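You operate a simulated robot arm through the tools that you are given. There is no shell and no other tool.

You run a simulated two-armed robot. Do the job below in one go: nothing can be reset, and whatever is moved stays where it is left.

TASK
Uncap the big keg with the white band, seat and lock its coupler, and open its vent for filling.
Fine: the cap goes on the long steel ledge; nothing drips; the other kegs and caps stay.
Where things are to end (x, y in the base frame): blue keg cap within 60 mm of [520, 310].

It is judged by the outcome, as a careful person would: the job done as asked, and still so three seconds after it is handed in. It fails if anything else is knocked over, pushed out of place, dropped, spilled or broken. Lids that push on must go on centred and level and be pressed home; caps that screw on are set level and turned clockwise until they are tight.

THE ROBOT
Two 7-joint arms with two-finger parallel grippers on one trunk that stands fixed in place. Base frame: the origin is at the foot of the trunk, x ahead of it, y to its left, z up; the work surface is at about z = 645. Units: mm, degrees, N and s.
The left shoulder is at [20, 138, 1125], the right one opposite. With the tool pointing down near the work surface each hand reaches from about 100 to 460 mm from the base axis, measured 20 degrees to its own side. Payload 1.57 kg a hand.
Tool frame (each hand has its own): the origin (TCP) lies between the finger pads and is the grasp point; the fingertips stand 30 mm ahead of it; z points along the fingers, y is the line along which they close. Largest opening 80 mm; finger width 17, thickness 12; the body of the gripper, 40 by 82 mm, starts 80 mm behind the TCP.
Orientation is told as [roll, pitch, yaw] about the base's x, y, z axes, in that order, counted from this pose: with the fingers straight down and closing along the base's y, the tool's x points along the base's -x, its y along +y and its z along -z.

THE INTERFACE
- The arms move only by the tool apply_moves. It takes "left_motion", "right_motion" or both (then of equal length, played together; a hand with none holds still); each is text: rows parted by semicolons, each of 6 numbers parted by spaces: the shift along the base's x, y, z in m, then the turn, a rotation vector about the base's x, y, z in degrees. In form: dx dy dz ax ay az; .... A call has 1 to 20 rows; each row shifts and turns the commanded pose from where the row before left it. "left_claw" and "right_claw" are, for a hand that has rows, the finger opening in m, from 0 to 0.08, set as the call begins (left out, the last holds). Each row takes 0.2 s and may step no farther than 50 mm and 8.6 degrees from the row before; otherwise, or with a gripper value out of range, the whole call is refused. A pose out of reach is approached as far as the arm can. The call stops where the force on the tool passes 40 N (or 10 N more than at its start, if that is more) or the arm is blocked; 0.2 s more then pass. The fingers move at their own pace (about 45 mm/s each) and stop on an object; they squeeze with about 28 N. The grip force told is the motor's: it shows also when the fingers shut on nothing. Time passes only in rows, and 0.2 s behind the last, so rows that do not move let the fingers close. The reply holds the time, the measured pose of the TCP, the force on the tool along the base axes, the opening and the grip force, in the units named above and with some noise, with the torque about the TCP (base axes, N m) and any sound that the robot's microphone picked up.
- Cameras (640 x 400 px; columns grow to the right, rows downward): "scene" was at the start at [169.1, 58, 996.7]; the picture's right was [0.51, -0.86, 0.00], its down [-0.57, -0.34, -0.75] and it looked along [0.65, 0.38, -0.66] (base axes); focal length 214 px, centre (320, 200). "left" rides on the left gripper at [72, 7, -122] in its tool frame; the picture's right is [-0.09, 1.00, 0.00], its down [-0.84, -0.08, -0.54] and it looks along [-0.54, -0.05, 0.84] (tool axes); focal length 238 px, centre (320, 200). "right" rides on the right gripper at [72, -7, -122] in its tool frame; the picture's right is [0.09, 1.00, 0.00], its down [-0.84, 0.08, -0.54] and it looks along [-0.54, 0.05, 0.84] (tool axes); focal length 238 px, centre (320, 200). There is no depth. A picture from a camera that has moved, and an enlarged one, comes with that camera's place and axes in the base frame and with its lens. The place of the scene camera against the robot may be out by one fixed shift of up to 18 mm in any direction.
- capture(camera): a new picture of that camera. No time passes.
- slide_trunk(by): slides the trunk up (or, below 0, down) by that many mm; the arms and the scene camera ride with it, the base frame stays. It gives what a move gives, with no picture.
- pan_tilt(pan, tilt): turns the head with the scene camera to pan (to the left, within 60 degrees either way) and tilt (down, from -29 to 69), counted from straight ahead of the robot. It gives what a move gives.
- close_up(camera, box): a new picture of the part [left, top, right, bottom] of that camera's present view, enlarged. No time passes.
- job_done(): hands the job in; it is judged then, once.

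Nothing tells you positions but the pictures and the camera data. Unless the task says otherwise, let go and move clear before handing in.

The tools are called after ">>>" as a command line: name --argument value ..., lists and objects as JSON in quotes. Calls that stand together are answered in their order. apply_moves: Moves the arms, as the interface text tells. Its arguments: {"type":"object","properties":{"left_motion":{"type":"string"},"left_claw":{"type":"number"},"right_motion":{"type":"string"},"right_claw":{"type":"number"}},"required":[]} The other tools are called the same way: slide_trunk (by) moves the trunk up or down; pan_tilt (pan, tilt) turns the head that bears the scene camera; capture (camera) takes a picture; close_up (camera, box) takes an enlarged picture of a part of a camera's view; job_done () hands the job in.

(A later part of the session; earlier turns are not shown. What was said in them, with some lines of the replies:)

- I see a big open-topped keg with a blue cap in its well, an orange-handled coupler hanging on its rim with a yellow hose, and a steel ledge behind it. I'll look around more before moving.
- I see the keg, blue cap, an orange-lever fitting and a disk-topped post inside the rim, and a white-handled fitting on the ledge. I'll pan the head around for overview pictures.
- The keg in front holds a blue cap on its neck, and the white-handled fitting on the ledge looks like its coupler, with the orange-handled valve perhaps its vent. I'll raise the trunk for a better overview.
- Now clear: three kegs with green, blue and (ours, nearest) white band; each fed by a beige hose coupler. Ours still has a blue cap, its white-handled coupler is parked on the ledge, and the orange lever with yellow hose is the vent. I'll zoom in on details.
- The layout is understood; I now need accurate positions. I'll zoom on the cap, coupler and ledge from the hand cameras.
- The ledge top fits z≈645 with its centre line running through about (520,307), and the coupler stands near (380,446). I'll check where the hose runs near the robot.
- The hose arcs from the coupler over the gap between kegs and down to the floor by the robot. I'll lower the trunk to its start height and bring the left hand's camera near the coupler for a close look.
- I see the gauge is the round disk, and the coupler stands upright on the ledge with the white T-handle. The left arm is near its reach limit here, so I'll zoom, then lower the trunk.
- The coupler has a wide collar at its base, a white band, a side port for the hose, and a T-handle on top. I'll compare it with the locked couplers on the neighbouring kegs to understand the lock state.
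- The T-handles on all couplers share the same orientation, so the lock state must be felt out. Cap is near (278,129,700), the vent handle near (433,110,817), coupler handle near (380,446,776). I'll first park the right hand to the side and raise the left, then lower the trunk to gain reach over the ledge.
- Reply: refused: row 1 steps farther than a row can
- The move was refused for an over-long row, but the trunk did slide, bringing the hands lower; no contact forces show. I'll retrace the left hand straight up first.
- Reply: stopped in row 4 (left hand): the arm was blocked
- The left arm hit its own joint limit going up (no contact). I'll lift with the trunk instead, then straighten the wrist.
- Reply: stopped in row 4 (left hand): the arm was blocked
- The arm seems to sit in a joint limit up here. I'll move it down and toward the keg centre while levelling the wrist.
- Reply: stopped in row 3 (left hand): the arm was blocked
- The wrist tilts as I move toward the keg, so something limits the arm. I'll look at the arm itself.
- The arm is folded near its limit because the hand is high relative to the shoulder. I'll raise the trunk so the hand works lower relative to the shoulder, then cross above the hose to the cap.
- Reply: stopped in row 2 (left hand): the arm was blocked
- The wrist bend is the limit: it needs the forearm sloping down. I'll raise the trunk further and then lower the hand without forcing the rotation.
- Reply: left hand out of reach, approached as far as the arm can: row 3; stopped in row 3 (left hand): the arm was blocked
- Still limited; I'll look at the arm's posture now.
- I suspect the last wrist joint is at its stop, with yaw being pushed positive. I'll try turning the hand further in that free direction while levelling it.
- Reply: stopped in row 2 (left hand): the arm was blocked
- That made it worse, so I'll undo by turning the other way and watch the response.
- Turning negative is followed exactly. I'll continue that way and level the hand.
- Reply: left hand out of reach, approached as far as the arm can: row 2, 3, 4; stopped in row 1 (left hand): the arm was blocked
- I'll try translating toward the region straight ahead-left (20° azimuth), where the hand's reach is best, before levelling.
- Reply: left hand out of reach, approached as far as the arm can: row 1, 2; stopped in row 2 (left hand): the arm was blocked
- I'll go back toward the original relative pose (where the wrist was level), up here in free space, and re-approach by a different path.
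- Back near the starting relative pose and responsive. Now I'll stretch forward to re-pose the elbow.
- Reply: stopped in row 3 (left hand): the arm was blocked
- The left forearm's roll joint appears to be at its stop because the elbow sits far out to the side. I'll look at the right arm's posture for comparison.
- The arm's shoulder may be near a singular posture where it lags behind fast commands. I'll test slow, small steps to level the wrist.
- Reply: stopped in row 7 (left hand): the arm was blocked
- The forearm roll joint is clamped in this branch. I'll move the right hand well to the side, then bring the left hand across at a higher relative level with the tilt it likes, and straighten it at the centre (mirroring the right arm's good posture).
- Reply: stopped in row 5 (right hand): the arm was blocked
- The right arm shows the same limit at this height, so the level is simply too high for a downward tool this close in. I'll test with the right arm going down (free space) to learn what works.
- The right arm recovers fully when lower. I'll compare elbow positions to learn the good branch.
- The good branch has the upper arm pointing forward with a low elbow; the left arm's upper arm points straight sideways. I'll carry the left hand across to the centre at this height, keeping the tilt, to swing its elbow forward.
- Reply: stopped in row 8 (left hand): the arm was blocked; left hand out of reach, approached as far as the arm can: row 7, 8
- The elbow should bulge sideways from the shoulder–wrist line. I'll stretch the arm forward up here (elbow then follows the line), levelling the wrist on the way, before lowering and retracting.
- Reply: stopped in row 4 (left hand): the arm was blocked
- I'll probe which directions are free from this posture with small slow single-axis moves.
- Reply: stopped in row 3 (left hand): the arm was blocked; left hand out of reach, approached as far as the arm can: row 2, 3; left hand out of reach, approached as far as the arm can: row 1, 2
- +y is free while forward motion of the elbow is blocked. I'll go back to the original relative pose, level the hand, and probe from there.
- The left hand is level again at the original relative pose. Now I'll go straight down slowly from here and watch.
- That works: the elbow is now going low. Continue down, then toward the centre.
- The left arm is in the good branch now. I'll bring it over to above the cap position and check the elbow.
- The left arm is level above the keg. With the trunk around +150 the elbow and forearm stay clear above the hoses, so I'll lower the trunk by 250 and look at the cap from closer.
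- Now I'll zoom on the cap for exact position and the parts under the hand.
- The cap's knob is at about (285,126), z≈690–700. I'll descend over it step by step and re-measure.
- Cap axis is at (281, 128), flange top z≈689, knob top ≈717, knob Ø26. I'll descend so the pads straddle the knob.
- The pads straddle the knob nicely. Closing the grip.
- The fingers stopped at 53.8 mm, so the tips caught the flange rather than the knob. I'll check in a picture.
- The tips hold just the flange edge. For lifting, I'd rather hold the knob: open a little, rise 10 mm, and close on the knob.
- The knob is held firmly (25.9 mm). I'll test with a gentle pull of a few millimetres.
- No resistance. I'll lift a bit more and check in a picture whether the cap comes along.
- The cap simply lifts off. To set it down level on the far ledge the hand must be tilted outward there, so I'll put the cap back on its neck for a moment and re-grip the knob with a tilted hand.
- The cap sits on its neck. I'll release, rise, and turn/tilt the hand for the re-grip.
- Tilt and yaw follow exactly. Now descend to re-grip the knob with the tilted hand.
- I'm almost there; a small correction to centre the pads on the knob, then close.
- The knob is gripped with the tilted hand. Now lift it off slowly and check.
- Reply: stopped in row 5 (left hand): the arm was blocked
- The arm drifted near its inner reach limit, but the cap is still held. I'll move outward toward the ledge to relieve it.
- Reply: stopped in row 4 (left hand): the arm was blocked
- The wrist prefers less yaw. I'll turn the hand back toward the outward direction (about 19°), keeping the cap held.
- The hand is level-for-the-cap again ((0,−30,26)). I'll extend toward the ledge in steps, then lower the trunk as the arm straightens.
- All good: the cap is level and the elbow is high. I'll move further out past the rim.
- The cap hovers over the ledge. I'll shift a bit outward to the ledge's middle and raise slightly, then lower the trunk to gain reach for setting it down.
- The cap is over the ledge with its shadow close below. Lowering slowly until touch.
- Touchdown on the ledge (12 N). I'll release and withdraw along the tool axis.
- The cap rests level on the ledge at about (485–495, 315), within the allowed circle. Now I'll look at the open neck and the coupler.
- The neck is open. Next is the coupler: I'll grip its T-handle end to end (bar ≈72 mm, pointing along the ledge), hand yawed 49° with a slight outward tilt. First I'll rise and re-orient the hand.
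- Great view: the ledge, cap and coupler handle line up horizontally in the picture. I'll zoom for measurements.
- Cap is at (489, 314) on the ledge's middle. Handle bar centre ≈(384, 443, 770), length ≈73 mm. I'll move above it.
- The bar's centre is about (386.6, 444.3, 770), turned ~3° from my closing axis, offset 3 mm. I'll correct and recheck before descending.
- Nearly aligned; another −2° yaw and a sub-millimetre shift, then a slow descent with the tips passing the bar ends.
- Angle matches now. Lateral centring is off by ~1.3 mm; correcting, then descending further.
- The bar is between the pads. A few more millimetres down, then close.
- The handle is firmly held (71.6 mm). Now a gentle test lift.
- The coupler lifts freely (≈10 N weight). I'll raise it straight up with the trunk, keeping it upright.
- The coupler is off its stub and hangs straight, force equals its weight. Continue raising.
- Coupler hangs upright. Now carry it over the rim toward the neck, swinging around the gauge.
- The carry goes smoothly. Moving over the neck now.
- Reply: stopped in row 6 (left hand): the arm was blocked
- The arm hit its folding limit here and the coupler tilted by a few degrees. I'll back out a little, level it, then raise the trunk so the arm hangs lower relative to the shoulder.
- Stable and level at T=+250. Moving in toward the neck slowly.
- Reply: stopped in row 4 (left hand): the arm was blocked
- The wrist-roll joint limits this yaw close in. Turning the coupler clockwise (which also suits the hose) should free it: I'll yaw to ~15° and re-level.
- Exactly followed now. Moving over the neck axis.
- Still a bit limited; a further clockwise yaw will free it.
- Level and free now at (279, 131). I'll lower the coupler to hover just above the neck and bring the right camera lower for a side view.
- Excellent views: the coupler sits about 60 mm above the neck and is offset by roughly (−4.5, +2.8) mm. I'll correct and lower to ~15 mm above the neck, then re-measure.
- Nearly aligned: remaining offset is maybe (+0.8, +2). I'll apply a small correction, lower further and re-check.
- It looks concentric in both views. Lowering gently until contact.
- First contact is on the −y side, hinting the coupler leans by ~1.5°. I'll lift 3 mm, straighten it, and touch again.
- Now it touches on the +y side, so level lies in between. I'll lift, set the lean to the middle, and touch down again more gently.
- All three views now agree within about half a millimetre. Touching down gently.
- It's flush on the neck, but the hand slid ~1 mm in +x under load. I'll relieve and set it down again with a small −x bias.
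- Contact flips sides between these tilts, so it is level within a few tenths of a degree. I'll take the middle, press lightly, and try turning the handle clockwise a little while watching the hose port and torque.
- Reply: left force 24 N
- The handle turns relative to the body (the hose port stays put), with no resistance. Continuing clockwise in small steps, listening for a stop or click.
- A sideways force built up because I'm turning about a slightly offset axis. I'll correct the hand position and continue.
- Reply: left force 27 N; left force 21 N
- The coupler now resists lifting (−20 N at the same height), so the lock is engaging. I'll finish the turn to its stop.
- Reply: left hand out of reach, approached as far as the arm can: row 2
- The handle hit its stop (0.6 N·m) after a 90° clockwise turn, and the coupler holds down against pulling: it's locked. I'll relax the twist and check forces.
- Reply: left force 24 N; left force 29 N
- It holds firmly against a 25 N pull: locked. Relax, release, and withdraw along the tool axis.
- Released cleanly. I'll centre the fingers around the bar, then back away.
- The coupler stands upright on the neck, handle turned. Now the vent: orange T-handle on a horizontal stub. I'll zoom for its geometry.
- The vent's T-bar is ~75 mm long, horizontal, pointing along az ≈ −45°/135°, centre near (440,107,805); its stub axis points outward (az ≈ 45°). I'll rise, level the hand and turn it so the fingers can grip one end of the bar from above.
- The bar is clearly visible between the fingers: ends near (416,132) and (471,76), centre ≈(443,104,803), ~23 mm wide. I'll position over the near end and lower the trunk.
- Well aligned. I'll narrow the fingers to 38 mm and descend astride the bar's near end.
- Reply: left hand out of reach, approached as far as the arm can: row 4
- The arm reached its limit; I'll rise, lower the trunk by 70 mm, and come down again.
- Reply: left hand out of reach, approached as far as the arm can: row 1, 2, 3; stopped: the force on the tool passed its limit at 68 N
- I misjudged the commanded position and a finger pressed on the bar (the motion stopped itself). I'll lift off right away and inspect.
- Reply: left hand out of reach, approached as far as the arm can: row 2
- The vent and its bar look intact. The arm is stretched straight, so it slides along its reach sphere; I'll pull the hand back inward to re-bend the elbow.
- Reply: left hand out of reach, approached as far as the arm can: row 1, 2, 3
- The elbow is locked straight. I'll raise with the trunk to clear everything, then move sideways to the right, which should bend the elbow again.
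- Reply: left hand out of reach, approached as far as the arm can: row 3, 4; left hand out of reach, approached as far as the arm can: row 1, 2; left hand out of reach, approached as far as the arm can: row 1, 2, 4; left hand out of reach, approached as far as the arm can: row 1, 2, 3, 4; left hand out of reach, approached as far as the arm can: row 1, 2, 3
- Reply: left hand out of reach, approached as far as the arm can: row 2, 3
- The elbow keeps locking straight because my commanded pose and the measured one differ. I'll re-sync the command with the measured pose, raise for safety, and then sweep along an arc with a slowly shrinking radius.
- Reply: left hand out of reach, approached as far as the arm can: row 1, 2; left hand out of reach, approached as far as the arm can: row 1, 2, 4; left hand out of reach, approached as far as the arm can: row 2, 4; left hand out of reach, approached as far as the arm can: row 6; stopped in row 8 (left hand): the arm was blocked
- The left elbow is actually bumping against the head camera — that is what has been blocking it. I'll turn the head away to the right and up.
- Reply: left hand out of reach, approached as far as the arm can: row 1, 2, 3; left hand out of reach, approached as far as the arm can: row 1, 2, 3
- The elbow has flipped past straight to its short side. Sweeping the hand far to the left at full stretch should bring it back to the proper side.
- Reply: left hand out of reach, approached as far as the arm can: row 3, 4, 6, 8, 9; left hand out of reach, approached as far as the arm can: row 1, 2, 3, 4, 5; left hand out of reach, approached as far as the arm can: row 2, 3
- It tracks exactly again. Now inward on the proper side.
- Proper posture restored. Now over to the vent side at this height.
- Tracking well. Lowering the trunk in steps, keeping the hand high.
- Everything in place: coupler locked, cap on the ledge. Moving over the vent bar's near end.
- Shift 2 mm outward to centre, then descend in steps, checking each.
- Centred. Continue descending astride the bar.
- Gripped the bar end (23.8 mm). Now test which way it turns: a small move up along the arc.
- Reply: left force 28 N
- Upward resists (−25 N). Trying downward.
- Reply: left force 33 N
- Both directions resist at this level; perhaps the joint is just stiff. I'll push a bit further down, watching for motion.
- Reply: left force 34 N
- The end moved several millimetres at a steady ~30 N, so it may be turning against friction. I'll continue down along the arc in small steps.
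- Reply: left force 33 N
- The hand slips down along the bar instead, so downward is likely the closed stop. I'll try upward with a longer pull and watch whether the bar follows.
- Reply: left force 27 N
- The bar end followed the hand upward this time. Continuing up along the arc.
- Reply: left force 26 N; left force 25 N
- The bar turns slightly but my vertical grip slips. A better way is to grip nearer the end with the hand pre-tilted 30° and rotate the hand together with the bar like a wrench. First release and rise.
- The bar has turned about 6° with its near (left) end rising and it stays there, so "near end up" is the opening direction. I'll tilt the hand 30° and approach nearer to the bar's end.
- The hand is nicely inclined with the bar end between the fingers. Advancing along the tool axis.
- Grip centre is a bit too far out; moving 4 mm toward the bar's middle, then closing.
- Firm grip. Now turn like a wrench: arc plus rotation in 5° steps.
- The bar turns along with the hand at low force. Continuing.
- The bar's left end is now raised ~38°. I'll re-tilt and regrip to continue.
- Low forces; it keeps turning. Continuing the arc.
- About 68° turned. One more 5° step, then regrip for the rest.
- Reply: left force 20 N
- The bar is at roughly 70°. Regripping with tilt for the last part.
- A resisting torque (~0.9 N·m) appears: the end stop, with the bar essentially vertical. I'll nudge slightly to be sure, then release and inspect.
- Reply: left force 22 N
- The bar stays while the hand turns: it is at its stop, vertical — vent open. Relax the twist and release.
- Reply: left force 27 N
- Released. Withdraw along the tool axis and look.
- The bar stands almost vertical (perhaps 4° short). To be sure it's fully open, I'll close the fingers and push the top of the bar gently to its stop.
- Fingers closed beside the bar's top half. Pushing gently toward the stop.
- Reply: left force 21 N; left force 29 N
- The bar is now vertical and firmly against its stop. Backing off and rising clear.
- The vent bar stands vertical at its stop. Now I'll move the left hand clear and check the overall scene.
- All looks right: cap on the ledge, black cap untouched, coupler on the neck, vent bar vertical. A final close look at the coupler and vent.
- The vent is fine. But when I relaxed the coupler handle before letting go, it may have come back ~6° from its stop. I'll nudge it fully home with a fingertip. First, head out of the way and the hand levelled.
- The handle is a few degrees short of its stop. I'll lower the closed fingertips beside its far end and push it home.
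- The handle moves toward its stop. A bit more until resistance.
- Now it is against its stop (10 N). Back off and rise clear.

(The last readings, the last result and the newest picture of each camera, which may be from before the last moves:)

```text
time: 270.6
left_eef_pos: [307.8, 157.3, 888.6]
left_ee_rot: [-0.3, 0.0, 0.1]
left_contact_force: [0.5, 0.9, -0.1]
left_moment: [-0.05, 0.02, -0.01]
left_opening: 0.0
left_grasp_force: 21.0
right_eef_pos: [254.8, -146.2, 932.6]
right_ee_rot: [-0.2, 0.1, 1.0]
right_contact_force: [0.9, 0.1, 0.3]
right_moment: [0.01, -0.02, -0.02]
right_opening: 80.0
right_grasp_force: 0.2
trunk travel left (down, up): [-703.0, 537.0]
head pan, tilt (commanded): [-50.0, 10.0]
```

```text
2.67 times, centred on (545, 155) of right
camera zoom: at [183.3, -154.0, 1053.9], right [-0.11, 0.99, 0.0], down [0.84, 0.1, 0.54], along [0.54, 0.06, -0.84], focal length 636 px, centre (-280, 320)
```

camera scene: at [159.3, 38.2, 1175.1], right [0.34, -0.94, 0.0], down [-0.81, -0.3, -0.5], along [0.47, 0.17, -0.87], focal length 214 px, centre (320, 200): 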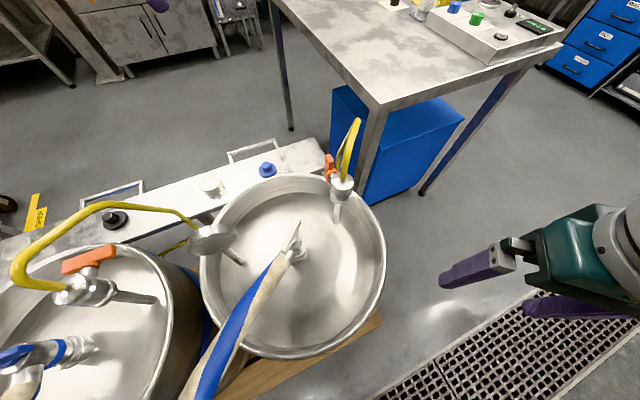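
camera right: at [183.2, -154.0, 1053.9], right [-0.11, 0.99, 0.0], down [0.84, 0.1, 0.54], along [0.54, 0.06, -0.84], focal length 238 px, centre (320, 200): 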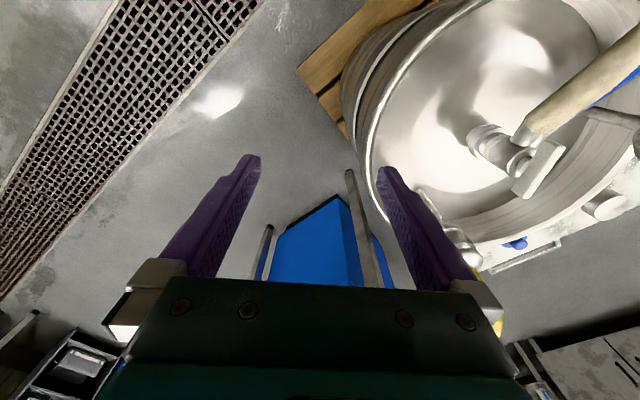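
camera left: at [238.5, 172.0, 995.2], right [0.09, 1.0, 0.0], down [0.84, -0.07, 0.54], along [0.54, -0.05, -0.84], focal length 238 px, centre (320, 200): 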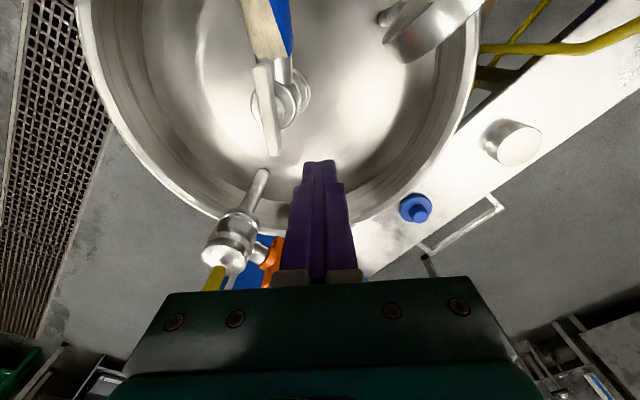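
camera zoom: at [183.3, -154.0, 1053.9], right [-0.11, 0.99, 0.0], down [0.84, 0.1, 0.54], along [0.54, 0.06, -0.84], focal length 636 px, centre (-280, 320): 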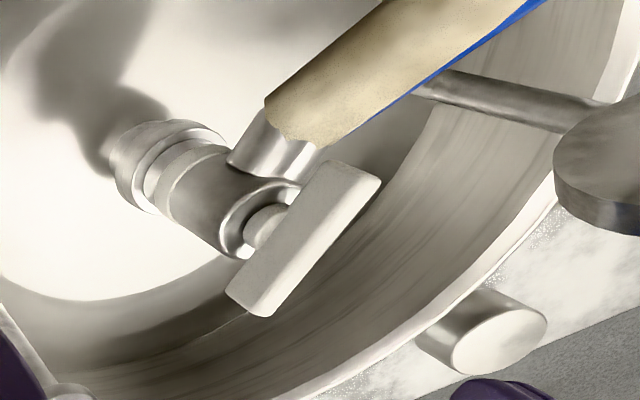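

The coupler handle is now fully turned, in line with the hose port. Moving the left hand clear and doing the last overall check.

>>> apply_moves --left_motion "0.005 0.015 0.03 0 0 0;0.005 0.02 0.03 0 0 0;0.01 0.025 0.02 0 0 0;0.01 0.025 0.01 0 0 0;0.01 0.025 0 0 0 0;0 0 0 0 0 0"

>>> pan_tilt --pan 20 --tilt 55

>>> capture --camera "scene"

>>> close_up --camera "scene" --box '[180, 110, 400, 290]'

>>> close_up --camera "scene" --box '[0, 150, 260, 380]'

```text
time: 272.0
left_eef_pos: [346.9, 267.2, 976.6]
left_ee_rot: [-0.3, 0.0, 0.0]
left_contact_force: [-0.2, 0.1, 0.5]
left_moment: [-0.04, 0.01, 0.02]
left_opening: 0.2
left_grasp_force: 21.5
right_eef_pos: [254.7, -147.7, 932.8]
right_ee_rot: [-0.2, 0.1, 1.1]
right_contact_force: [-1.1, -0.6, 0.3]
right_moment: [0.01, 0.01, 0.01]
right_opening: 80.1
right_grasp_force: 0.1
trunk travel left (down, up): [-703.0, 537.0]
head pan, tilt (commanded): [-50.0, 10.0]
```

```text
time: 273.4
left_eef_pos: [346.8, 268.0, 976.9]
left_ee_rot: [-0.3, 0.0, 0.0]
left_contact_force: [0.0, 0.1, -0.9]
left_moment: [0.0, 0.05, -0.02]
left_opening: 0.2
left_grasp_force: 20.6
right_eef_pos: [255.5, -147.3, 932.7]
right_ee_rot: [-0.2, 0.1, 1.1]
right_contact_force: [-1.2, -0.4, 0.7]
right_moment: [-0.02, 0.04, -0.01]
right_opening: 79.8
right_grasp_force: 0.1
trunk travel left (down, up): [-703.0, 537.0]
head pan, tilt (commanded): [20.0, 55.0]
```

```text
taken
camera scene: at [164.5, 40.0, 1181.2], right [0.34, -0.94, 0.0], down [-0.77, -0.28, -0.57], along [0.54, 0.2, -0.82], focal length 214 px, centre (320, 200)
```

scene: 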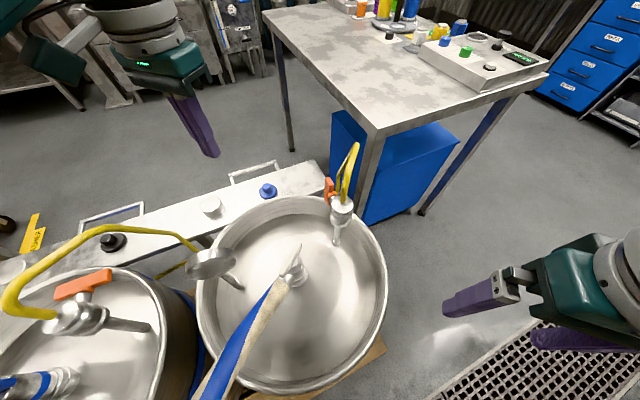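

```text
2.22 times, centred on (290, 200) of scene
camera zoom: at [164.5, 40.0, 1181.2], right [0.34, -0.94, 0.0], down [-0.77, -0.28, -0.57], along [0.54, 0.2, -0.82], focal length 477 px, centre (387, 200)
```

zoom: 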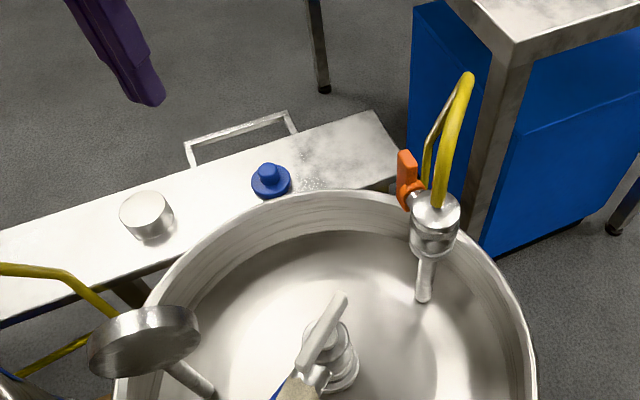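

```text
1.74 times, centred on (130, 265) of scene
camera zoom: at [164.5, 40.0, 1181.2], right [0.34, -0.94, 0.0], down [-0.77, -0.28, -0.57], along [0.54, 0.2, -0.82], focal length 373 px, centre (650, 87)
```

zoom: 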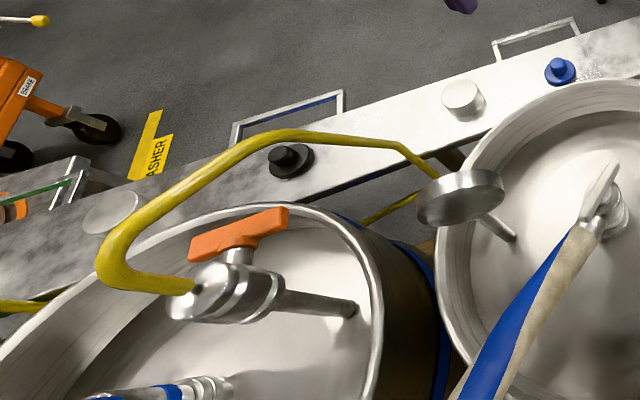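

The blue cap is on the ledge at about (489, 314). The coupler is seated on the neck and its handle is turned to the stop. The vent bar is vertical at its stop, and the other kegs and caps are where they were. Both hands are clear, so I'm handing the job in.

>>> job_done

```text
The job is handed in.
```

The big keg with the white band is ready for filling, and I've handed the job in. I don't have the verdict yet.

- **Cap:** the blue cap stands level on the long steel ledge at about (489, 314), roughly 32 mm from the target point.
- **Coupler:** it sits flush on the neck, with the handle turned 90° clockwise to its stop. It held against a 25 N upward pull before I let go. The handle later drifted back a few degrees, so I pushed it home again. I didn't repeat the pull test after that.
- **Vent:** I turned the orange handle about 90° from horizontal until it was upright against its stop. I took that as open because the handle now lines up with the pipe.
- **Surroundings:** the last pictures show no drips and nothing knocked or moved on the neighbouring keg or the ledge.

Two things went wrong on the way:

- **Vent handle pressed:** while positioning for the vent, a closed-up finger came down on its handle and the robot stopped itself at 68 N. The handle looked undamaged afterwards and turned normally.
- **Coupler tilt:** the coupler leaned about 6° twice while I carried it. It was upright when I set it down.
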